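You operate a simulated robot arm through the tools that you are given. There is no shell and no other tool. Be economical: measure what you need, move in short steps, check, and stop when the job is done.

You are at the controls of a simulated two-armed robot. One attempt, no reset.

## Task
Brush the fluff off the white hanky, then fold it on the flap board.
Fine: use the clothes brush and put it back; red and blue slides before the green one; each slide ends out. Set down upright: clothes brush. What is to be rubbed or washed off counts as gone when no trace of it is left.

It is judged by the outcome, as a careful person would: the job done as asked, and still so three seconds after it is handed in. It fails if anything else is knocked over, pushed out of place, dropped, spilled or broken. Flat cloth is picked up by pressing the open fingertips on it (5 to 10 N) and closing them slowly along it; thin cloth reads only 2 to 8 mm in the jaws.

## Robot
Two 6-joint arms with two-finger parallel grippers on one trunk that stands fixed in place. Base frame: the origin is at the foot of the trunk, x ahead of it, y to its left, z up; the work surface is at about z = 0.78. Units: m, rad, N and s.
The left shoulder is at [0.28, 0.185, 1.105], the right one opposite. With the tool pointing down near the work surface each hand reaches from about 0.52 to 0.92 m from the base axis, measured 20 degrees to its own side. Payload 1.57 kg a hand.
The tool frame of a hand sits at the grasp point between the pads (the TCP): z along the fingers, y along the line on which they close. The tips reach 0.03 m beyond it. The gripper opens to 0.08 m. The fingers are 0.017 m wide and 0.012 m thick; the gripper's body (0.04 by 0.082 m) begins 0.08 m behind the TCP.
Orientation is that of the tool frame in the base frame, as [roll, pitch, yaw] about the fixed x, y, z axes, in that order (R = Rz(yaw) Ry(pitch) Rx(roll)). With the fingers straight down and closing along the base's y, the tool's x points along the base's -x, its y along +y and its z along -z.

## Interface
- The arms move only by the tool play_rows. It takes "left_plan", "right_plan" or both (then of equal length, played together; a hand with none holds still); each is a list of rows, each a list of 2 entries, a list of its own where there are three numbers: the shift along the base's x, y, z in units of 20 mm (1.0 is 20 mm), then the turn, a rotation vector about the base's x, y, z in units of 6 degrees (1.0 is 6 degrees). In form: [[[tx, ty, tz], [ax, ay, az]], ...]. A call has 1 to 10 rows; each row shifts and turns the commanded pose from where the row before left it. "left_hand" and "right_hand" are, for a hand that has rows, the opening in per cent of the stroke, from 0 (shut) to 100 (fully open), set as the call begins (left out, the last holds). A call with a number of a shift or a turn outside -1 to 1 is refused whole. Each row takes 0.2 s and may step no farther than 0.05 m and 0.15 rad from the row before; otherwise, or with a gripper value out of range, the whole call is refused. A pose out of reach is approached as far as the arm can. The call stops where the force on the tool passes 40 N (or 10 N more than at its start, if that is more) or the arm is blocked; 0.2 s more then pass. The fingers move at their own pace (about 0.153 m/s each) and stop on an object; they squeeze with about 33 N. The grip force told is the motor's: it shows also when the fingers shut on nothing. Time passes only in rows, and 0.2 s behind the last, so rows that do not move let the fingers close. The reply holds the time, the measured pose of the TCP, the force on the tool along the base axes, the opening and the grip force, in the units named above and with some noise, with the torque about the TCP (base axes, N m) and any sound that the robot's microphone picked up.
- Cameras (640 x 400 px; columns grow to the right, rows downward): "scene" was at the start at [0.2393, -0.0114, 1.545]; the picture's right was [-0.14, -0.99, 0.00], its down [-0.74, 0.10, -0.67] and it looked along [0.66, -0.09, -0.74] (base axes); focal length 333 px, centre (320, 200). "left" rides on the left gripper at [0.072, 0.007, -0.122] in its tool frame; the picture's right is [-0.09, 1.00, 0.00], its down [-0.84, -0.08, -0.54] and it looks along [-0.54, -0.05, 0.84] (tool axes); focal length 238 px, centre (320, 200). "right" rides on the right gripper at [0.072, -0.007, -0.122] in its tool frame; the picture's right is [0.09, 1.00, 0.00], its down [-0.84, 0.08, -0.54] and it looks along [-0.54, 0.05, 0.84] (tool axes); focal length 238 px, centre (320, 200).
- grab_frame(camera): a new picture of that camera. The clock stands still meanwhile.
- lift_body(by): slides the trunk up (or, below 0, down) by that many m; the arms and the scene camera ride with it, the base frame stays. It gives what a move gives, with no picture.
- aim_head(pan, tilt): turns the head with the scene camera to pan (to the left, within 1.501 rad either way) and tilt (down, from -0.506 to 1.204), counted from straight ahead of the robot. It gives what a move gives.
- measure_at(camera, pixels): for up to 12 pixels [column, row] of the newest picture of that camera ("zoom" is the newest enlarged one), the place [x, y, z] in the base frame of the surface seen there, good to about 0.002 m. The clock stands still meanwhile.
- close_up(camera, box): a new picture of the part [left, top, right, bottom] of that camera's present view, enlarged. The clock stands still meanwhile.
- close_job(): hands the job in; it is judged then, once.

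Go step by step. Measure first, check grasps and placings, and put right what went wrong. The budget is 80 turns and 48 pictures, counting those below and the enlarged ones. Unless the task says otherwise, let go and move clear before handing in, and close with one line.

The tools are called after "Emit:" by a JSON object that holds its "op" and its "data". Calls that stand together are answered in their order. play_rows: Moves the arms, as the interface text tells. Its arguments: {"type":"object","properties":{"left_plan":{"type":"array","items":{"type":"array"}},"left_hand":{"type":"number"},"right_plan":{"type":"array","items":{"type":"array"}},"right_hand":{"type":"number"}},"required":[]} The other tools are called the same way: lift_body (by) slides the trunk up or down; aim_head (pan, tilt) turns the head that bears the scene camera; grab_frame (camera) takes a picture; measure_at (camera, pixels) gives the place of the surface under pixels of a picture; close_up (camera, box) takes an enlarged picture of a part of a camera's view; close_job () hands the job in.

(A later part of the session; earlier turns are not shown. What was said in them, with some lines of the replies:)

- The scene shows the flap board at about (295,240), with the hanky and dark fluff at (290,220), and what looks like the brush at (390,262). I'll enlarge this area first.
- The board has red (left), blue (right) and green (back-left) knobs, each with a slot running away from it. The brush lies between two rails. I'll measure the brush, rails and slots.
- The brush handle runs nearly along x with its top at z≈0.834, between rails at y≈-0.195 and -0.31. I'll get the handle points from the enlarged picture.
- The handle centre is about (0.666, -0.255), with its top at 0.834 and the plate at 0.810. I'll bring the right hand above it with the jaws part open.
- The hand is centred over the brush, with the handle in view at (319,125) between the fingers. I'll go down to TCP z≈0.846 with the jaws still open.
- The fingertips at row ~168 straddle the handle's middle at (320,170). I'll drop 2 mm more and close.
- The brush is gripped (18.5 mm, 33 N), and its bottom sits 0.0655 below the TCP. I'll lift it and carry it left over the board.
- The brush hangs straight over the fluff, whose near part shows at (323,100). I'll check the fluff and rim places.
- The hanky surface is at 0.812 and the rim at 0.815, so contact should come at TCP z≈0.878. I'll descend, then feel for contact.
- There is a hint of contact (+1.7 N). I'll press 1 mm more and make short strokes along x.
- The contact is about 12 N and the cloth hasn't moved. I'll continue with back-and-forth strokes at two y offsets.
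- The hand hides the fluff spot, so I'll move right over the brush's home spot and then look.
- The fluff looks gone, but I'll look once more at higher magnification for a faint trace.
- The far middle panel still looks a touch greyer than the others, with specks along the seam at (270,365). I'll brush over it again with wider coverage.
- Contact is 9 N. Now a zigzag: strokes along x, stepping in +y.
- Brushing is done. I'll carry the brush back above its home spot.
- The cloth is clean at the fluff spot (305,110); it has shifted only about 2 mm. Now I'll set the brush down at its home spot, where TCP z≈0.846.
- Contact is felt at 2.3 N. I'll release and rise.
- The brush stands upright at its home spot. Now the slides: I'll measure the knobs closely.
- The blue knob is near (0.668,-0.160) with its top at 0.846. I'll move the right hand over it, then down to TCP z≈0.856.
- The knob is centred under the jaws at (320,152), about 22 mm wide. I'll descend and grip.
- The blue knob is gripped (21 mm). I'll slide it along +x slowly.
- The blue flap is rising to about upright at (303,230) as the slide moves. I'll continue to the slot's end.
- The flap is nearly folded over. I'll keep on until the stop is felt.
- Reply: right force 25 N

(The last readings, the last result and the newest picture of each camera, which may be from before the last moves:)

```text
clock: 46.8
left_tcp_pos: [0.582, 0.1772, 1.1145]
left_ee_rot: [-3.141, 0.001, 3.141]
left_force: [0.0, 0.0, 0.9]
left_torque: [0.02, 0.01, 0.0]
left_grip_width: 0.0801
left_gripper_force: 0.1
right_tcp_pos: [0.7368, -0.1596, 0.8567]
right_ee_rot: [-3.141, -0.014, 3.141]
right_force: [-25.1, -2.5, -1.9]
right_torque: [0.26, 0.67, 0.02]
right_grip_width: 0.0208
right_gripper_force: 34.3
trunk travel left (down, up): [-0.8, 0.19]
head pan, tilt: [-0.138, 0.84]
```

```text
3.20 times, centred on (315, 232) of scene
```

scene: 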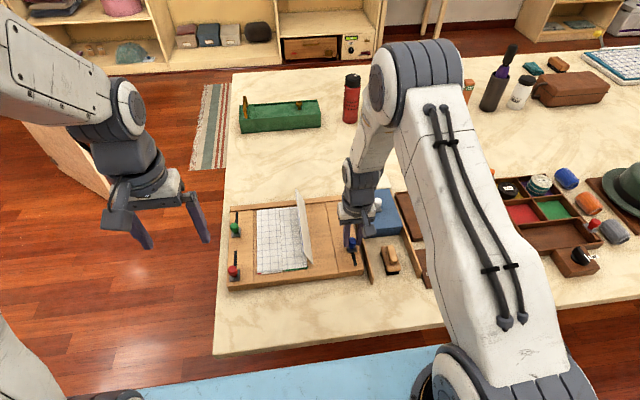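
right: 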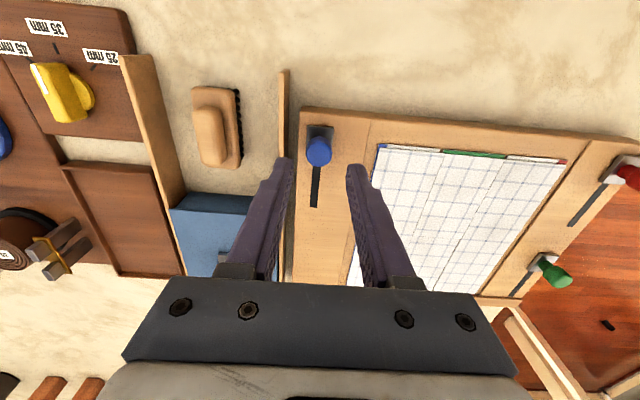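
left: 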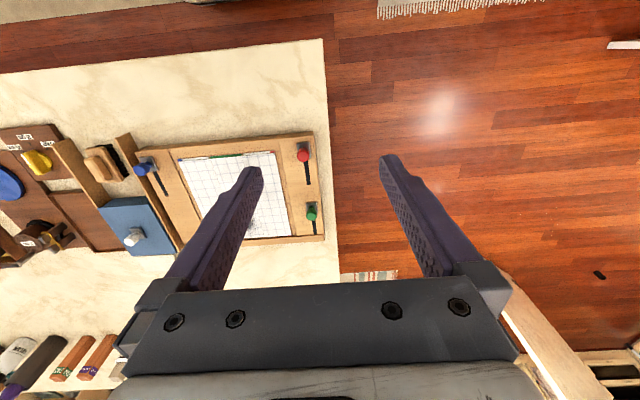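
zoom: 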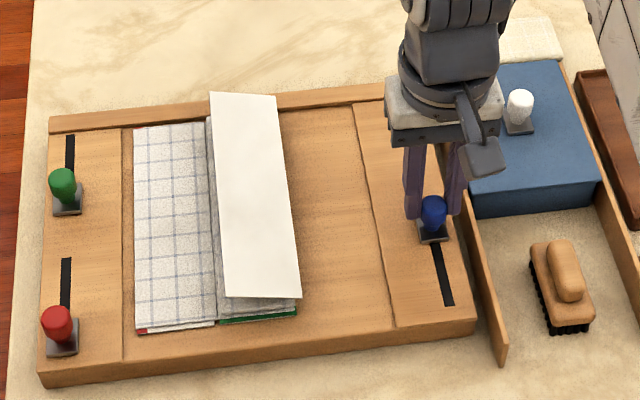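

The stop has been reached (25 N) and the blue flap lies over. I'll let go and rise, then see whether it stays.

Emit:
{"op": "play_rows", "data": {"right_plan": [[[0, 0, 0], [0, 0, 0]], [[0, 0, 0], [0, 0, 0]], [[0, 0, 0.6], [0, 0, 0]], [[0, 0, 1], [0, 0, 0]], [[0, 0, 1], [0, 0, 0]], [[-0.5, -1, 1], [0, 0, 0]], [[-1, -1, 1], [0, 0, 0]], [[-1, -1, 1], [0, 0, 0]], [[-1, -1, 1], [0, 0, 0]], [[-1, -1, 1], [0, 0, 0]]], "right_hand": 45}}

Emit:
{"op": "close_up", "data": {"camera": "scene", "box": [215, 170, 415, 295]}}

Emit:
{"op": "measure_at", "data": {"camera": "zoom", "pixels": [[220, 110], [270, 110], [260, 200], [235, 285], [285, 285], [215, 320], [434, 205], [58, 320], [62, 185], [440, 220]]}}

```text
clock: 49.0
left_tcp_pos: [0.5824, 0.1792, 1.1145]
left_ee_rot: [-3.141, 0.0, 3.14]
left_force: [-0.2, 0.1, -0.4]
left_torque: [0.0, 0.0, -0.01]
left_grip_width: 0.0799
left_gripper_force: 0.1
right_tcp_pos: [0.6525, -0.259, 1.0102]
right_ee_rot: [3.141, 0.001, 3.141]
right_force: [0.3, 1.0, -0.2]
right_torque: [0.01, 0.01, -0.01]
right_grip_width: 0.0358
right_gripper_force: 0.0
trunk travel left (down, up): [-0.8, 0.19]
head pan, tilt: [-0.138, 0.84]
```

```text
3.20 times, centred on (315, 232) of scene
```

zoom: 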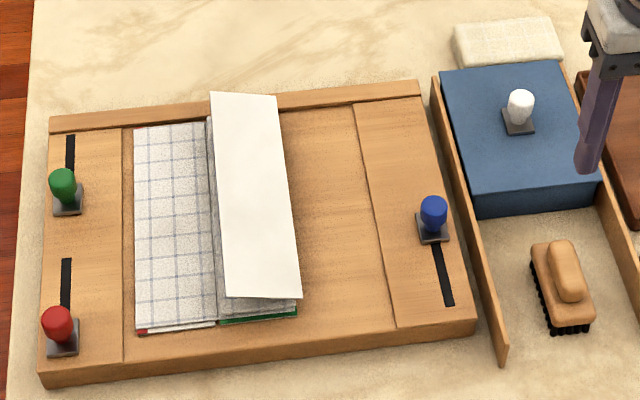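

```text
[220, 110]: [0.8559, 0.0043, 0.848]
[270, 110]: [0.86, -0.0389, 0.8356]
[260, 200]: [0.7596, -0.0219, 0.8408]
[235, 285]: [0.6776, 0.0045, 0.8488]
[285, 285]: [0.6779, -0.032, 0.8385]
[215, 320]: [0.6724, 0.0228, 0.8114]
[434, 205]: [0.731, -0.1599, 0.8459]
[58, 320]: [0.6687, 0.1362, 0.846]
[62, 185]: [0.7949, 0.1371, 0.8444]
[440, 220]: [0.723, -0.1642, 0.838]
```

The flap stopped at about 164° (its free edge is higher), covering the area where the other flaps must move. So the stroke must be pushed in and then drawn back out, as on any flap board. I'll take the blue knob again and draw it back.

Emit:
{"op": "play_rows", "data": {"right_plan": [[[0.8, 1, -0.4], [0, 0, 0]], [[0.8, 1, -0.6], [0, 0, 0]], [[0.8, 1, -0.6], [0, 0, 0]], [[0.8, 1, -0.7], [0, 0, 0]], [[0.9, 0.95, -0.7], [0, 0, 0]], [[0, 0, -1], [0, 0, 0]], [[0, 0, -1], [0, 0, 0]], [[0, 0, -1], [0, 0, 0]], [[0, 0, -1], [0, 0, 0]], [[0, 0, -0.6], [0, 0, 0]]]}}

Emit:
{"op": "play_rows", "data": {"right_plan": [[[0, 0, 0], [0, 0, 0]], [[0, 0, 0], [0, 0, 0]], [[0, 0, 0], [0, 0, 0]]], "right_hand": 15}}

Emit:
{"op": "play_rows", "data": {"right_plan": [[[-0.3, 0, 0], [0, 0, 0]], [[-0.35, 0, 0], [0, 0, 0]], [[-0.35, 0, 0], [0, 0, 0]], [[-0.35, 0, 0], [0, 0, 0]], [[-0.35, 0, 0], [0, 0, 0]]]}}

Emit:
{"op": "close_up", "data": {"camera": "scene", "box": [215, 170, 415, 295]}}

```text
clock: 51.2
left_tcp_pos: [0.5825, 0.1779, 1.1147]
left_ee_rot: [3.141, -0.001, -3.141]
left_force: [-0.3, 0.3, 0.4]
left_torque: [0.03, 0.0, 0.0]
left_grip_width: 0.08
left_gripper_force: 0.0
right_tcp_pos: [0.735, -0.1603, 0.8576]
right_ee_rot: [3.141, 0.0, -3.141]
right_force: [-1.3, -0.8, -0.7]
right_torque: [0.02, 0.02, -0.03]
right_grip_width: 0.0362
right_gripper_force: 0.0
trunk travel left (down, up): [-0.8, 0.19]
head pan, tilt: [-0.138, 0.84]
```

```text
clock: 52.0
left_tcp_pos: [0.5826, 0.1781, 1.1137]
left_ee_rot: [-3.141, 0.0, 3.141]
left_force: [0.8, 0.5, 0.3]
left_torque: [0.01, -0.01, -0.01]
left_grip_width: 0.0799
left_gripper_force: 0.0
right_tcp_pos: [0.7344, -0.1607, 0.8573]
right_ee_rot: [-3.141, 0.001, 3.139]
right_force: [0.3, 4.0, -2.3]
right_torque: [0.44, -0.08, -0.01]
right_grip_width: 0.0205
right_gripper_force: 33.8
trunk travel left (down, up): [-0.8, 0.19]
head pan, tilt: [-0.138, 0.84]
```

```text
clock: 53.2
left_tcp_pos: [0.5835, 0.1785, 1.1141]
left_ee_rot: [-3.141, 0.001, 3.141]
left_force: [0.2, 0.4, -0.1]
left_torque: [-0.04, -0.03, 0.01]
left_grip_width: 0.0801
left_gripper_force: 0.0
right_tcp_pos: [0.7009, -0.1603, 0.8579]
right_ee_rot: [-3.141, 0.0, 3.141]
right_force: [-0.2, 9.9, -6.9]
right_torque: [0.55, -0.5, -0.04]
right_grip_width: 0.0208
right_gripper_force: 34.0
trunk travel left (down, up): [-0.8, 0.19]
head pan, tilt: [-0.138, 0.84]
```

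```text
3.20 times, centred on (315, 232) of scene
```

zoom: 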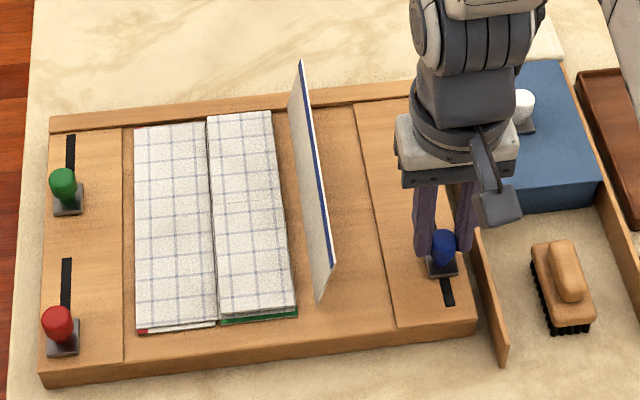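

The cloth's third stayed folded over (240,210) while the blue flap goes back, so drawing back is right. I'll continue to the near end.

Emit:
{"op": "play_rows", "data": {"right_plan": [[[-0.35, -0.03, 0], [0, 0, 0]], [[-0.35, -0.03, 0], [0, 0, 0]], [[-0.35, 0, 0], [0, 0, 0]], [[-0.35, 0, 0], [0, 0, 0]], [[-0.25, 0, 0], [0, 0, 0]], [[-0.2, 0, 0], [0, 0, 0]], [[0, 0, 0], [0, 0, 0]]]}}

Emit:
{"op": "play_rows", "data": {"right_plan": [[[0, 0, 0], [0, 0, 0]], [[0, 0, 0], [0, 0, 0]], [[0, 0, 0.6], [0, 0, 0]], [[0, 0, 1], [0, 0, 0]], [[0, 0, 1], [0, 0, 0]], [[-0.2, -1, 1], [0, 0, 0]], [[-0.2, -1, 1], [0, 0, 0]], [[-0.2, -1, 1], [0, 0, 0]], [[-0.2, -1, 1], [0, 0, 0]], [[-0.2, -1, 1], [0, 0, 0]]], "right_hand": 45}}

Emit:
{"op": "close_up", "data": {"camera": "scene", "box": [215, 170, 415, 295]}}

Emit:
{"op": "measure_at", "data": {"camera": "zoom", "pixels": [[450, 270], [450, 262], [446, 300], [330, 200], [58, 322], [68, 350], [240, 200]]}}

```text
clock: 54.8
left_tcp_pos: [0.5838, 0.179, 1.1137]
left_ee_rot: [-3.141, -0.003, -3.141]
left_force: [0.6, -0.2, 0.1]
left_torque: [0.01, 0.03, 0.02]
left_grip_width: 0.0803
left_gripper_force: 0.2
right_tcp_pos: [0.6703, -0.1607, 0.8589]
right_ee_rot: [3.141, 0.013, 3.141]
right_force: [24.5, 30.3, -6.3]
right_torque: [0.52, -0.49, -0.14]
right_grip_width: 0.0208
right_gripper_force: 33.5
trunk travel left (down, up): [-0.8, 0.19]
head pan, tilt: [-0.138, 0.84]
```

```text
clock: 57.0
left_tcp_pos: [0.5828, 0.1779, 1.1152]
left_ee_rot: [-3.14, 0.001, -3.14]
left_force: [0.4, -0.1, 0.8]
left_torque: [-0.01, 0.04, 0.06]
left_grip_width: 0.0798
left_gripper_force: 0.1
right_tcp_pos: [0.6444, -0.2614, 1.011]
right_ee_rot: [-3.141, -0.001, -3.141]
right_force: [-0.3, 0.0, 0.2]
right_torque: [0.02, 0.0, 0.01]
right_grip_width: 0.036
right_gripper_force: 0.1
trunk travel left (down, up): [-0.8, 0.19]
head pan, tilt: [-0.138, 0.84]
```

```text
3.20 times, centred on (315, 232) of scene
```

zoom: 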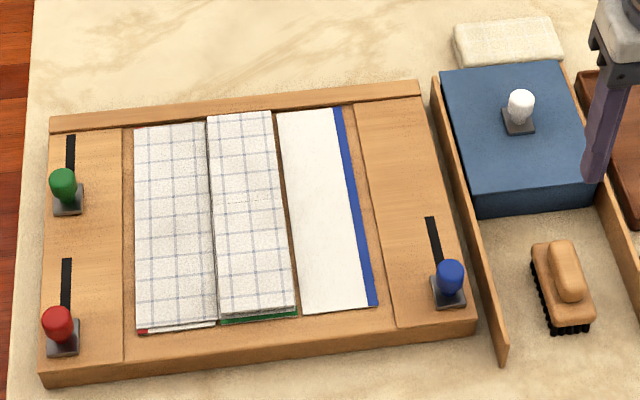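

```text
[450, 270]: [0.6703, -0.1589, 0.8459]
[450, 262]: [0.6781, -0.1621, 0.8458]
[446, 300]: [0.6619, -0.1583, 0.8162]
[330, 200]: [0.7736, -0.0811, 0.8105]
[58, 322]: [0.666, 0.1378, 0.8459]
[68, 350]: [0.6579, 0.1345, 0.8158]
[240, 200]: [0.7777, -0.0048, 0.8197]
```

The blue slide is back out, its flap flat and the cloth folded. Next is the red slide with the left hand: I'll approach above (0.669,0.137).

Emit:
{"op": "play_rows", "data": {"left_plan": [[[0.43, -0.2, -1], [0, 0, 0]], [[0.43, -0.2, -1], [0, 0, 0]], [[0.43, -0.2, -1], [0, 0, 0]], [[0.43, -0.2, -1], [0, 0, 0]], [[0.43, -0.2, -1], [0, 0, 0]], [[0.43, -0.2, -1], [0, 0, 0]], [[0.43, -0.2, -1], [0, 0, 0]], [[0.43, -0.2, -1], [0, 0, 0]], [[0.43, -0.2, -1], [0, 0, 0]], [[0.43, -0.2, -1], [0, 0, 0]]], "left_hand": 45}}

Emit:
{"op": "grab_frame", "data": {"camera": "left"}}

Emit:
{"op": "measure_at", "data": {"camera": "left", "pixels": [[310, 150], [320, 150], [330, 150], [320, 140], [320, 160], [300, 150], [340, 150]]}}

```text
clock: 59.2
left_tcp_pos: [0.6685, 0.1389, 0.9144]
left_ee_rot: [-3.141, -0.001, -3.142]
left_force: [-0.4, 0.5, -0.1]
left_torque: [0.02, -0.02, -0.03]
left_grip_width: 0.0362
left_gripper_force: 0.0
right_tcp_pos: [0.6443, -0.2618, 1.0105]
right_ee_rot: [-3.14, 0.0, -3.141]
right_force: [-0.3, 0.6, -0.1]
right_torque: [0.01, -0.02, 0.01]
right_grip_width: 0.0359
right_gripper_force: 0.0
trunk travel left (down, up): [-0.8, 0.19]
head pan, tilt: [-0.138, 0.84]
```

```text
19 pictures are left
```

left: 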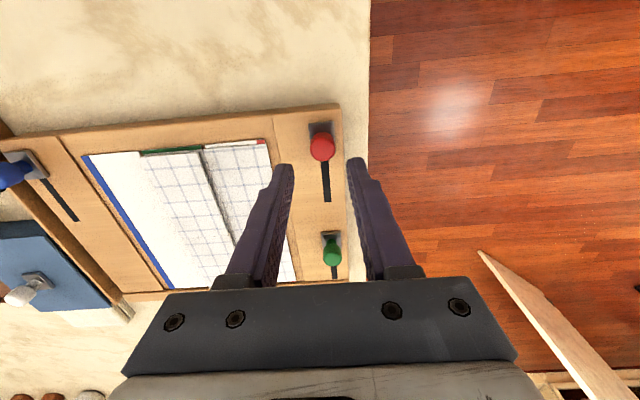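

```text
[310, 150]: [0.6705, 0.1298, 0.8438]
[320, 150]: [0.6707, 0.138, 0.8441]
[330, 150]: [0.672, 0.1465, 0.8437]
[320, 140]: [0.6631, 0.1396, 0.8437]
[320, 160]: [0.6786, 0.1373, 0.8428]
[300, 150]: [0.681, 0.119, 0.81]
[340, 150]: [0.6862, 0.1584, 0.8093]
```

The red knob centre is (0.670,0.139), right under the jaws. I'll descend and grip, then slide it in.

Emit:
{"op": "play_rows", "data": {"left_plan": [[[0.05, 0, -0.9], [0, 0, 0]], [[0, 0, -0.9], [0, 0, 0]], [[0, 0, -0.7], [0, 0, 0]], [[0, 0, -0.3], [0, 0, 0]], [[0, 0, 0], [0, 0, 0]]]}}

Emit:
{"op": "play_rows", "data": {"left_plan": [[[0, 0, 0], [0, 0, 0]], [[0, 0, 0], [0, 0, 0]], [[0, 0, 0], [0, 0, 0]]], "left_hand": 15}}

Emit:
{"op": "play_rows", "data": {"left_plan": [[[0.35, 0, 0], [0, 0, 0]], [[0.35, 0, 0], [0, 0, 0]], [[0.35, 0, 0], [0, 0, 0]], [[0.35, 0, 0], [0, 0, 0]], [[0.35, 0, 0], [0, 0, 0]], [[0.35, 0, 0], [0, 0, 0]], [[0.35, 0, 0], [0, 0, 0]], [[0.35, 0, 0], [0, 0, 0]]]}}

Emit:
{"op": "play_rows", "data": {"left_plan": [[[0.3, 0, 0], [0, 0, 0]], [[0.2, 0, 0], [0, 0, 0]], [[0.2, 0, 0], [0, 0, 0]], [[0, 0, 0], [0, 0, 0]]]}}

Emit:
{"op": "close_up", "data": {"camera": "scene", "box": [215, 170, 415, 295]}}

```text
clock: 60.4
left_tcp_pos: [0.6694, 0.1377, 0.8579]
left_ee_rot: [-3.141, 0.001, 3.141]
left_force: [-0.3, -0.1, -0.7]
left_torque: [-0.03, -0.01, -0.06]
left_grip_width: 0.0358
left_gripper_force: 0.0
right_tcp_pos: [0.6444, -0.2626, 1.0106]
right_ee_rot: [3.141, 0.001, 3.141]
right_force: [-0.2, 0.0, 0.2]
right_torque: [0.01, 0.0, 0.0]
right_grip_width: 0.0358
right_gripper_force: 0.0
trunk travel left (down, up): [-0.8, 0.19]
head pan, tilt: [-0.138, 0.84]
```

```text
clock: 61.2
left_tcp_pos: [0.6699, 0.1389, 0.8583]
left_ee_rot: [-3.142, -0.002, -3.139]
left_force: [1.6, 19.5, -0.8]
left_torque: [0.82, -0.12, -0.01]
left_grip_width: 0.0207
left_gripper_force: 34.6
right_tcp_pos: [0.6453, -0.2595, 1.0104]
right_ee_rot: [3.14, -0.001, -3.141]
right_force: [0.7, 0.3, -0.1]
right_torque: [-0.03, 0.0, -0.01]
right_grip_width: 0.036
right_gripper_force: 0.1
trunk travel left (down, up): [-0.8, 0.19]
head pan, tilt: [-0.138, 0.84]
```

```text
clock: 63.0
left_tcp_pos: [0.7267, 0.1397, 0.8581]
left_ee_rot: [-3.141, 0.002, -3.141]
left_force: [-0.6, 26.8, 4.2]
left_torque: [1.0, -0.05, -0.08]
left_grip_width: 0.0207
left_gripper_force: 34.2
right_tcp_pos: [0.6436, -0.2607, 1.0113]
right_ee_rot: [-3.141, -0.001, 3.141]
right_force: [-0.1, 1.2, -0.5]
right_torque: [-0.01, -0.01, 0.0]
right_grip_width: 0.0359
right_gripper_force: 0.0
trunk travel left (down, up): [-0.8, 0.19]
head pan, tilt: [-0.138, 0.84]
```

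```text
clock: 64.0
left_tcp_pos: [0.7347, 0.1405, 0.8557]
left_ee_rot: [-3.141, -0.013, 3.142]
left_force: [-25.0, 28.1, 6.7]
left_torque: [0.43, 0.44, 0.05]
left_grip_width: 0.0203
left_gripper_force: 34.1
right_tcp_pos: [0.6443, -0.262, 1.0102]
right_ee_rot: [-3.14, -0.001, -3.141]
right_force: [0.0, 0.8, -1.4]
right_torque: [0.03, 0.01, 0.02]
right_grip_width: 0.0361
right_gripper_force: 0.1
trunk travel left (down, up): [-0.8, 0.19]
head pan, tilt: [-0.138, 0.84]
```

```text
3.20 times, centred on (315, 232) of scene
```

zoom: 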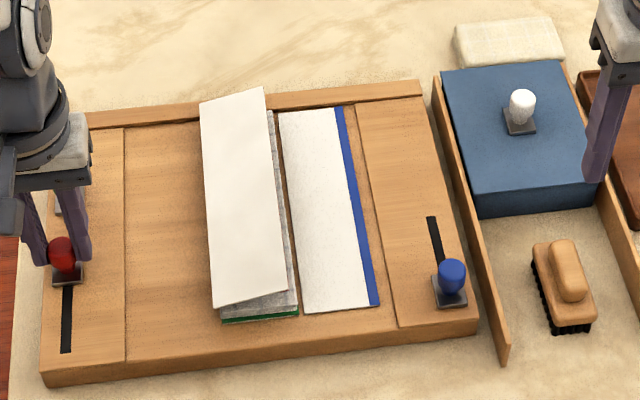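

The red flap is in at its stop. The side load is 28 N, so I'll ease +y by 1.6 mm while drawing back.

Emit:
{"op": "play_rows", "data": {"left_plan": [[[-0.15, 0.08, 0], [0, 0, 0]], [[-0.3, 0, 0], [0, 0, 0]], [[-0.35, 0, 0], [0, 0, 0]], [[-0.35, 0, 0], [0, 0, 0]], [[-0.35, 0, 0], [0, 0, 0]], [[-0.35, 0, 0], [0, 0, 0]]]}}

```text
clock: 65.4
left_tcp_pos: [0.7024, 0.1397, 0.8568]
left_ee_rot: [3.14, -0.001, -3.141]
left_force: [0.3, 7.4, -17.2]
left_torque: [0.49, -0.38, -0.04]
left_grip_width: 0.0209
left_gripper_force: 34.1
right_tcp_pos: [0.644, -0.2616, 1.0115]
right_ee_rot: [3.141, 0.0, -3.141]
right_force: [-0.5, -0.5, 0.4]
right_torque: [0.01, 0.01, 0.0]
right_grip_width: 0.0358
right_gripper_force: 0.1
trunk travel left (down, up): [-0.8, 0.19]
head pan, tilt: [-0.138, 0.84]
```

The side load has eased. I'll continue to the near end and release.

Emit:
{"op": "play_rows", "data": {"left_plan": [[[-0.35, 0, 0], [0, 0, 0]], [[-0.35, 0, 0], [0, 0, 0]], [[-0.35, 0, 0], [0, 0, 0]], [[-0.35, 0, 0], [0, 0, 0]], [[-0.25, 0, 0], [0, 0, 0]], [[-0.15, 0, 0], [0, 0, 0]], [[0, 0, 0], [0, 0, 0]]]}}

Emit:
{"op": "play_rows", "data": {"left_plan": [[[0, 0, 0], [0, 0, 0]], [[0, 0, 0], [0, 0, 0]], [[0, 0, 0.6], [0, 0, 0]], [[0, 0, 1], [0, 0, 0]], [[0, 0, 1], [0, 0, 0]], [[0, 0, 1], [0, 0, 0]], [[-0.5, 0.5, 1], [0, 0, 0]], [[-1, 0.5, 1], [0, 0, 0]], [[-1, 0.5, 1], [0, 0, 0]]], "left_hand": 45}}

Emit:
{"op": "close_up", "data": {"camera": "scene", "box": [215, 170, 415, 295]}}

Emit:
{"op": "measure_at", "data": {"camera": "zoom", "pixels": [[58, 322], [58, 315], [62, 185], [66, 185], [62, 178], [68, 350], [245, 200], [180, 220]]}}

```text
clock: 67.0
left_tcp_pos: [0.6708, 0.1391, 0.8571]
left_ee_rot: [-3.139, 0.01, -3.141]
left_force: [21.0, 11.9, -13.6]
left_torque: [0.55, -0.59, -0.03]
left_grip_width: 0.0206
left_gripper_force: 34.1
right_tcp_pos: [0.645, -0.2609, 1.0102]
right_ee_rot: [3.14, -0.001, 3.142]
right_force: [0.5, 0.0, -0.4]
right_torque: [0.01, -0.03, -0.03]
right_grip_width: 0.0357
right_gripper_force: 0.1
trunk travel left (down, up): [-0.8, 0.19]
head pan, tilt: [-0.138, 0.84]
```

```text
clock: 69.0
left_tcp_pos: [0.6168, 0.1701, 0.9901]
left_ee_rot: [3.141, 0.001, 3.141]
left_force: [1.0, -0.6, 0.2]
left_torque: [0.01, 0.02, 0.01]
left_grip_width: 0.0361
left_gripper_force: 0.1
right_tcp_pos: [0.6435, -0.2619, 1.0106]
right_ee_rot: [3.141, 0.001, -3.141]
right_force: [0.1, 0.6, -0.4]
right_torque: [0.0, 0.0, 0.0]
right_grip_width: 0.0361
right_gripper_force: 0.1
trunk travel left (down, up): [-0.8, 0.19]
head pan, tilt: [-0.138, 0.84]
```

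```text
3.20 times, centred on (315, 232) of scene
```

zoom: 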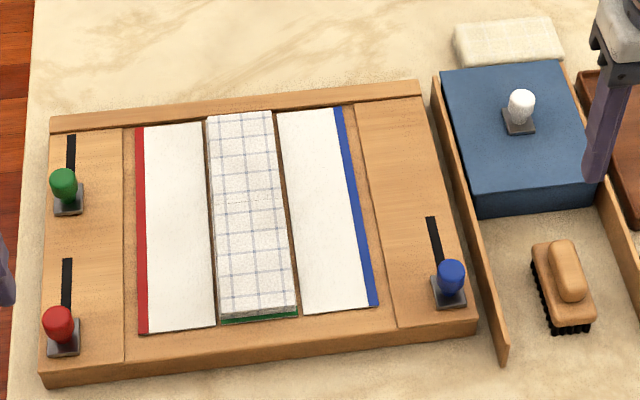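

```text
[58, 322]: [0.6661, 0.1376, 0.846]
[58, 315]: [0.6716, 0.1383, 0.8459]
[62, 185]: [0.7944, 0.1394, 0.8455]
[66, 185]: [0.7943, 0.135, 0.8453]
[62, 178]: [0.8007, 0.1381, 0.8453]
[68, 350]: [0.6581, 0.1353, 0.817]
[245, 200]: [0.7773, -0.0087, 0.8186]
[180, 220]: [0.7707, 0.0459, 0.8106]
```

Both sides are folded into a neat strip. Now the green slide: I'll approach above (0.798,0.138).

Emit:
{"op": "play_rows", "data": {"left_plan": [[[0.9, -0.16, 0], [0, 0, 0]], [[0.9, -0.16, 0], [0, 0, 0]], [[0.9, -0.16, 0], [0, 0, 0]], [[0.9, -0.16, -0.2], [0, 0, 0]], [[0.9, -0.16, -0.6], [0, 0, 0]], [[0.9, -0.16, -0.6], [0, 0, 0]], [[0.9, -0.16, -0.6], [0, 0, 0]], [[0.9, -0.16, -0.6], [0, 0, 0]], [[0.95, -0.16, -0.6], [0, 0, 0]], [[0.93, -0.1, -0.55], [0, 0, 0]]]}}

Emit:
{"op": "grab_frame", "data": {"camera": "left"}}

Emit:
{"op": "measure_at", "data": {"camera": "left", "pixels": [[310, 150], [320, 150], [330, 150], [320, 140], [320, 160], [305, 150], [335, 150]]}}

```text
clock: 71.2
left_tcp_pos: [0.7985, 0.1377, 0.9147]
left_ee_rot: [3.141, 0.002, 3.14]
left_force: [-0.1, -0.4, -0.1]
left_torque: [-0.02, -0.01, -0.01]
left_grip_width: 0.0359
left_gripper_force: 0.1
right_tcp_pos: [0.6433, -0.2619, 1.0102]
right_ee_rot: [3.14, -0.001, -3.141]
right_force: [0.4, -0.7, 0.2]
right_torque: [-0.01, -0.03, -0.02]
right_grip_width: 0.0362
right_gripper_force: 0.2
trunk travel left (down, up): [-0.8, 0.19]
head pan, tilt: [-0.138, 0.84]
```

```text
16 pictures are left
```

left: 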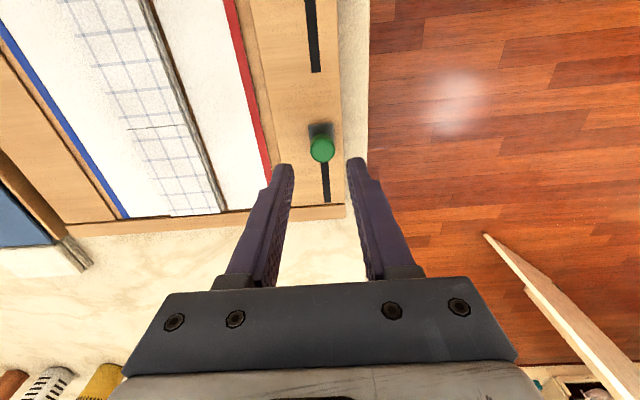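

```text
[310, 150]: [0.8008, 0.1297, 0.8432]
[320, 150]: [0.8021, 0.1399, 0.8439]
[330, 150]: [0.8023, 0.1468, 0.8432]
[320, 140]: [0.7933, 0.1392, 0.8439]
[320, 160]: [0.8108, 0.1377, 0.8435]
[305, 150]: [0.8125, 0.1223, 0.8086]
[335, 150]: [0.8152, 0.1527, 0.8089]
```

The green knob centre is about (0.801,0.139). I'll nudge, descend and grip.

Emit:
{"op": "play_rows", "data": {"left_plan": [[[0.12, 0.08, -0.9], [0, 0, 0]], [[0, 0, -0.9], [0, 0, 0]], [[0, 0, -0.7], [0, 0, 0]], [[0, 0, -0.32], [0, 0, 0]], [[0, 0, 0], [0, 0, 0]]]}}

Emit:
{"op": "play_rows", "data": {"left_plan": [[[0, 0, 0], [0, 0, 0]], [[0, 0, 0], [0, 0, 0]], [[0, 0, 0], [0, 0, 0]]], "left_hand": 15}}

Emit:
{"op": "play_rows", "data": {"left_plan": [[[0.3, 0, 0], [0, 0, 0]], [[0.3, 0, 0], [0, 0, 0]], [[0.3, 0, 0], [0, 0, 0]], [[0.3, 0, 0], [0, 0, 0]], [[0.3, 0, 0], [0, 0, 0]], [[0.3, 0, 0], [0, 0, 0]]]}}

Emit:
{"op": "close_up", "data": {"camera": "scene", "box": [215, 170, 415, 295]}}

```text
clock: 72.4
left_tcp_pos: [0.8007, 0.1406, 0.8573]
left_ee_rot: [-3.14, 0.0, 3.141]
left_force: [-0.5, 0.1, -1.2]
left_torque: [0.01, 0.0, 0.0]
left_grip_width: 0.0362
left_gripper_force: 0.1
right_tcp_pos: [0.6453, -0.2613, 1.0102]
right_ee_rot: [-3.141, 0.0, 3.141]
right_force: [0.4, -0.2, 0.2]
right_torque: [0.02, 0.02, 0.02]
right_grip_width: 0.0363
right_gripper_force: 0.1
trunk travel left (down, up): [-0.8, 0.19]
head pan, tilt: [-0.138, 0.84]
```

```text
clock: 73.2
left_tcp_pos: [0.7995, 0.1398, 0.8595]
left_ee_rot: [-3.141, 0.0, 3.141]
left_force: [0.4, -5.0, -2.9]
left_torque: [0.17, -0.09, 0.01]
left_grip_width: 0.0207
left_gripper_force: 34.4
right_tcp_pos: [0.6445, -0.2632, 1.0113]
right_ee_rot: [3.141, 0.001, 3.141]
right_force: [-0.8, -0.2, 0.3]
right_torque: [-0.01, 0.0, -0.01]
right_grip_width: 0.036
right_gripper_force: 0.0
trunk travel left (down, up): [-0.8, 0.19]
head pan, tilt: [-0.138, 0.84]
```

```text
clock: 74.6
left_tcp_pos: [0.8371, 0.1395, 0.8586]
left_ee_rot: [-3.141, 0.0, 3.14]
left_force: [-0.9, -1.7, -2.3]
left_torque: [-0.34, 0.31, 0.01]
left_grip_width: 0.0207
left_gripper_force: 33.9
right_tcp_pos: [0.6439, -0.262, 1.011]
right_ee_rot: [-3.141, 0.0, -3.141]
right_force: [-0.5, -0.6, 0.2]
right_torque: [-0.02, 0.0, -0.01]
right_grip_width: 0.036
right_gripper_force: 0.1
trunk travel left (down, up): [-0.8, 0.19]
head pan, tilt: [-0.138, 0.84]
```

```text
3.20 times, centred on (315, 232) of scene
```

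zoom: 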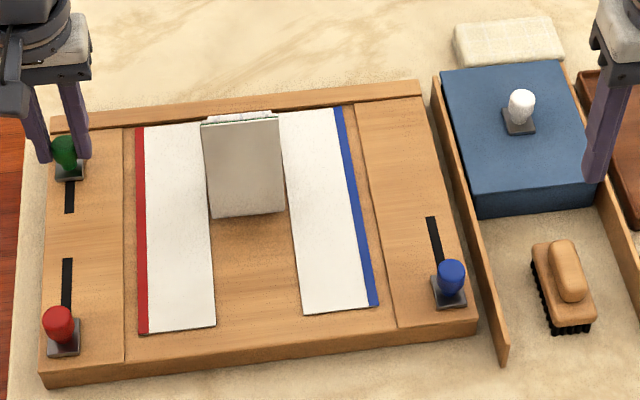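

The green flap is upright, folding the near half onto the far half. I'll continue to the stop.

Emit:
{"op": "play_rows", "data": {"left_plan": [[[0.3, 0, 0], [0, 0, 0]], [[0.3, 0, 0], [0, 0, 0]], [[0.3, 0, 0], [0, 0, 0]], [[0.3, 0, 0], [0, 0, 0]], [[0.25, 0, 0], [0, 0, 0]], [[0.2, 0, 0], [0, 0, 0]], [[0, 0, 0], [0, 0, 0]]]}}

Emit:
{"op": "close_up", "data": {"camera": "scene", "box": [215, 170, 415, 295]}}

```text
clock: 76.2
left_tcp_pos: [0.8671, 0.1405, 0.8583]
left_ee_rot: [-3.141, -0.011, -3.14]
left_force: [-24.6, -3.5, 1.0]
left_torque: [-0.41, 0.61, -0.02]
left_grip_width: 0.0208
left_gripper_force: 33.9
right_tcp_pos: [0.6435, -0.2622, 1.0117]
right_ee_rot: [3.142, 0.0, -3.141]
right_force: [-0.1, 0.2, -0.3]
right_torque: [0.01, -0.01, -0.01]
right_grip_width: 0.036
right_gripper_force: 0.1
trunk travel left (down, up): [-0.8, 0.19]
head pan, tilt: [-0.138, 0.84]
```

```text
3.20 times, centred on (315, 232) of scene
```

zoom: 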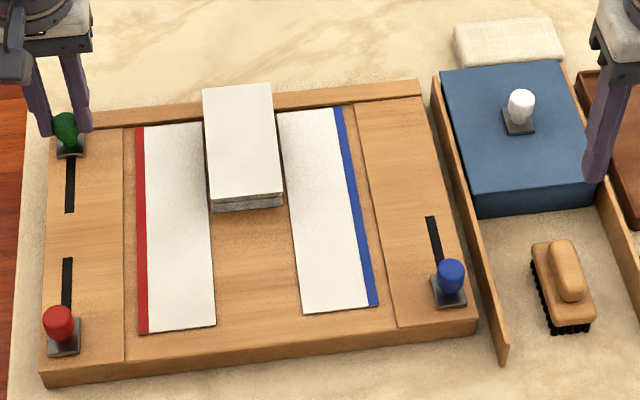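

The green stop is reached and the flap is over. I'll draw it back out to the near end and release.

Emit:
{"op": "play_rows", "data": {"left_plan": [[[-0.3, 0, 0], [0, 0, 0]], [[-0.35, 0, 0], [0, 0, 0]], [[-0.35, 0, 0], [0, 0, 0]], [[-0.35, 0, 0], [0, 0, 0]], [[-0.35, 0, 0], [0, 0, 0]], [[-0.35, 0, 0], [0, 0, 0]], [[-0.35, 0, 0], [0, 0, 0]], [[-0.35, 0, 0], [0, 0, 0]], [[-0.35, 0, 0], [0, 0, 0]], [[-0.3, 0, 0], [0, 0, 0]]]}}

Emit:
{"op": "play_rows", "data": {"left_plan": [[[-0.2, 0, 0], [0, 0, 0]], [[-0.2, 0, 0], [0, 0, 0]], [[-0.1, 0, 0], [0, 0, 0]], [[0, 0, 0], [0, 0, 0]]]}}

```text
clock: 78.4
left_tcp_pos: [0.8046, 0.1413, 0.8589]
left_ee_rot: [-3.142, 0.005, 3.139]
left_force: [11.6, -10.8, -14.2]
left_torque: [0.02, 0.22, 0.07]
left_grip_width: 0.0207
left_gripper_force: 34.3
right_tcp_pos: [0.6453, -0.2623, 1.0099]
right_ee_rot: [-3.141, 0.001, -3.14]
right_force: [-0.2, -0.9, -0.8]
right_torque: [0.02, -0.05, -0.04]
right_grip_width: 0.0359
right_gripper_force: 0.1
trunk travel left (down, up): [-0.8, 0.19]
head pan, tilt: [-0.138, 0.84]
```

```text
clock: 79.4
left_tcp_pos: [0.7974, 0.14, 0.8604]
left_ee_rot: [-3.142, 0.015, 3.141]
left_force: [23.1, -9.5, 7.5]
left_torque: [0.01, -0.75, -0.01]
left_grip_width: 0.0208
left_gripper_force: 33.7
right_tcp_pos: [0.6447, -0.262, 1.0102]
right_ee_rot: [-3.14, 0.001, -3.141]
right_force: [0.1, -0.6, 1.6]
right_torque: [-0.01, -0.01, -0.02]
right_grip_width: 0.036
right_gripper_force: 0.0
trunk travel left (down, up): [-0.8, 0.19]
head pan, tilt: [-0.138, 0.84]
```

The near stop is felt (23 N). I'll release, rise and check.

Emit:
{"op": "play_rows", "data": {"left_plan": [[[0, 0, 0], [0, 0, 0]], [[0, 0, 0], [0, 0, 0]], [[0, 0, 0.6], [0, 0, 0]], [[0, 0, 1], [0, 0, 0]], [[0, 0, 1], [0, 0, 0]], [[0, 0.3, 1], [0, 0, 0]], [[-1, 0.3, 1], [0, 0, 0]], [[-1, 0.3, 1], [0, 0, 0]], [[-1, 0.3, 1], [0, 0, 0]], [[-1, 0, 1], [0, 0, 0]]], "left_hand": 45}}

Emit:
{"op": "play_rows", "data": {"left_plan": [[[-1, 0, 0.5], [0, 0, 0]], [[-1, 0, 0], [0, 0, 0]], [[-1, 0, 0], [0, 0, 0]], [[-1, 0, 0], [0, 0, 0]], [[-1, 0, 0], [0, 0, 0]]], "right_plan": [[[-0.8, 0, 1], [0, 0, 0]], [[-0.8, 0, 1], [0, 0, 0]], [[-0.8, 0, 1], [0, 0, 0]], [[-0.8, 0, 1], [0, 0, 0]], [[-0.8, 0, 1], [0, 0, 0]]]}}

Emit:
{"op": "close_up", "data": {"camera": "scene", "box": [215, 170, 415, 295]}}

Emit:
{"op": "grab_frame", "data": {"camera": "scene"}}

```text
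clock: 81.6
left_tcp_pos: [0.7107, 0.1655, 1.0106]
left_ee_rot: [3.141, 0.0, 3.141]
left_force: [0.5, 0.5, -0.3]
left_torque: [0.01, 0.0, 0.01]
left_grip_width: 0.0361
left_gripper_force: 0.1
right_tcp_pos: [0.6447, -0.2619, 1.0104]
right_ee_rot: [3.141, 0.0, 3.141]
right_force: [0.2, 0.1, -0.5]
right_torque: [-0.05, 0.01, -0.02]
right_grip_width: 0.036
right_gripper_force: 0.1
trunk travel left (down, up): [-0.8, 0.19]
head pan, tilt: [-0.138, 0.84]
```

```text
clock: 82.8
left_tcp_pos: [0.6108, 0.163, 1.0213]
left_ee_rot: [3.141, 0.003, -3.141]
left_force: [-0.5, -0.5, 0.2]
left_torque: [-0.01, 0.01, 0.0]
left_grip_width: 0.0361
left_gripper_force: 0.1
right_tcp_pos: [0.564, -0.2615, 1.1118]
right_ee_rot: [3.141, 0.0, 3.141]
right_force: [-0.7, 0.5, -0.4]
right_torque: [-0.02, 0.03, 0.01]
right_grip_width: 0.0362
right_gripper_force: 0.0
trunk travel left (down, up): [-0.8, 0.19]
head pan, tilt: [-0.138, 0.84]
```

```text
3.20 times, centred on (315, 232) of scene
```

zoom: 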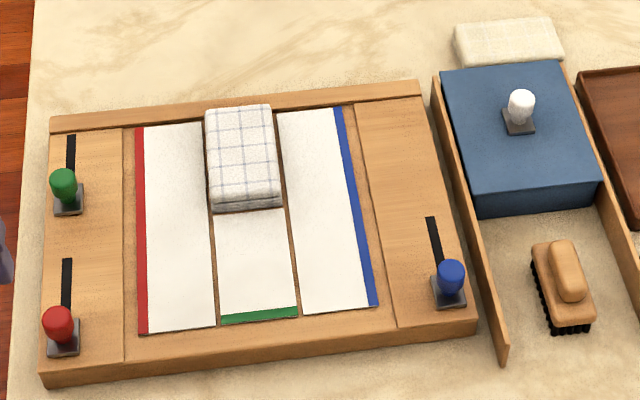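

```text
12 pictures are left
```

scene: 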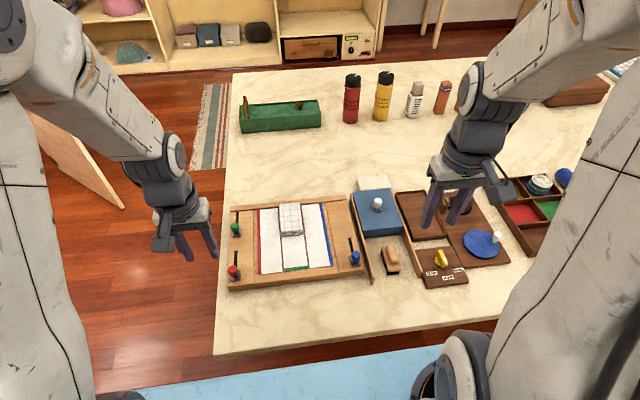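

The hanky is folded into a neat packet at zoom (243,157), all three slides are at their near (out) ends with the flaps flat, and the brush stands in its place. Both hands are clear, so I'm handing in.

Emit:
{"op": "close_job", "data": {}}

```text
The job is handed in.
```

The fluff is brushed off with no trace I could see, and the hanky is folded on the flap board (blue, then red, then green). I took "out" to mean the near ends where the slides started, so all three are there, and the brush is back upright in its place.
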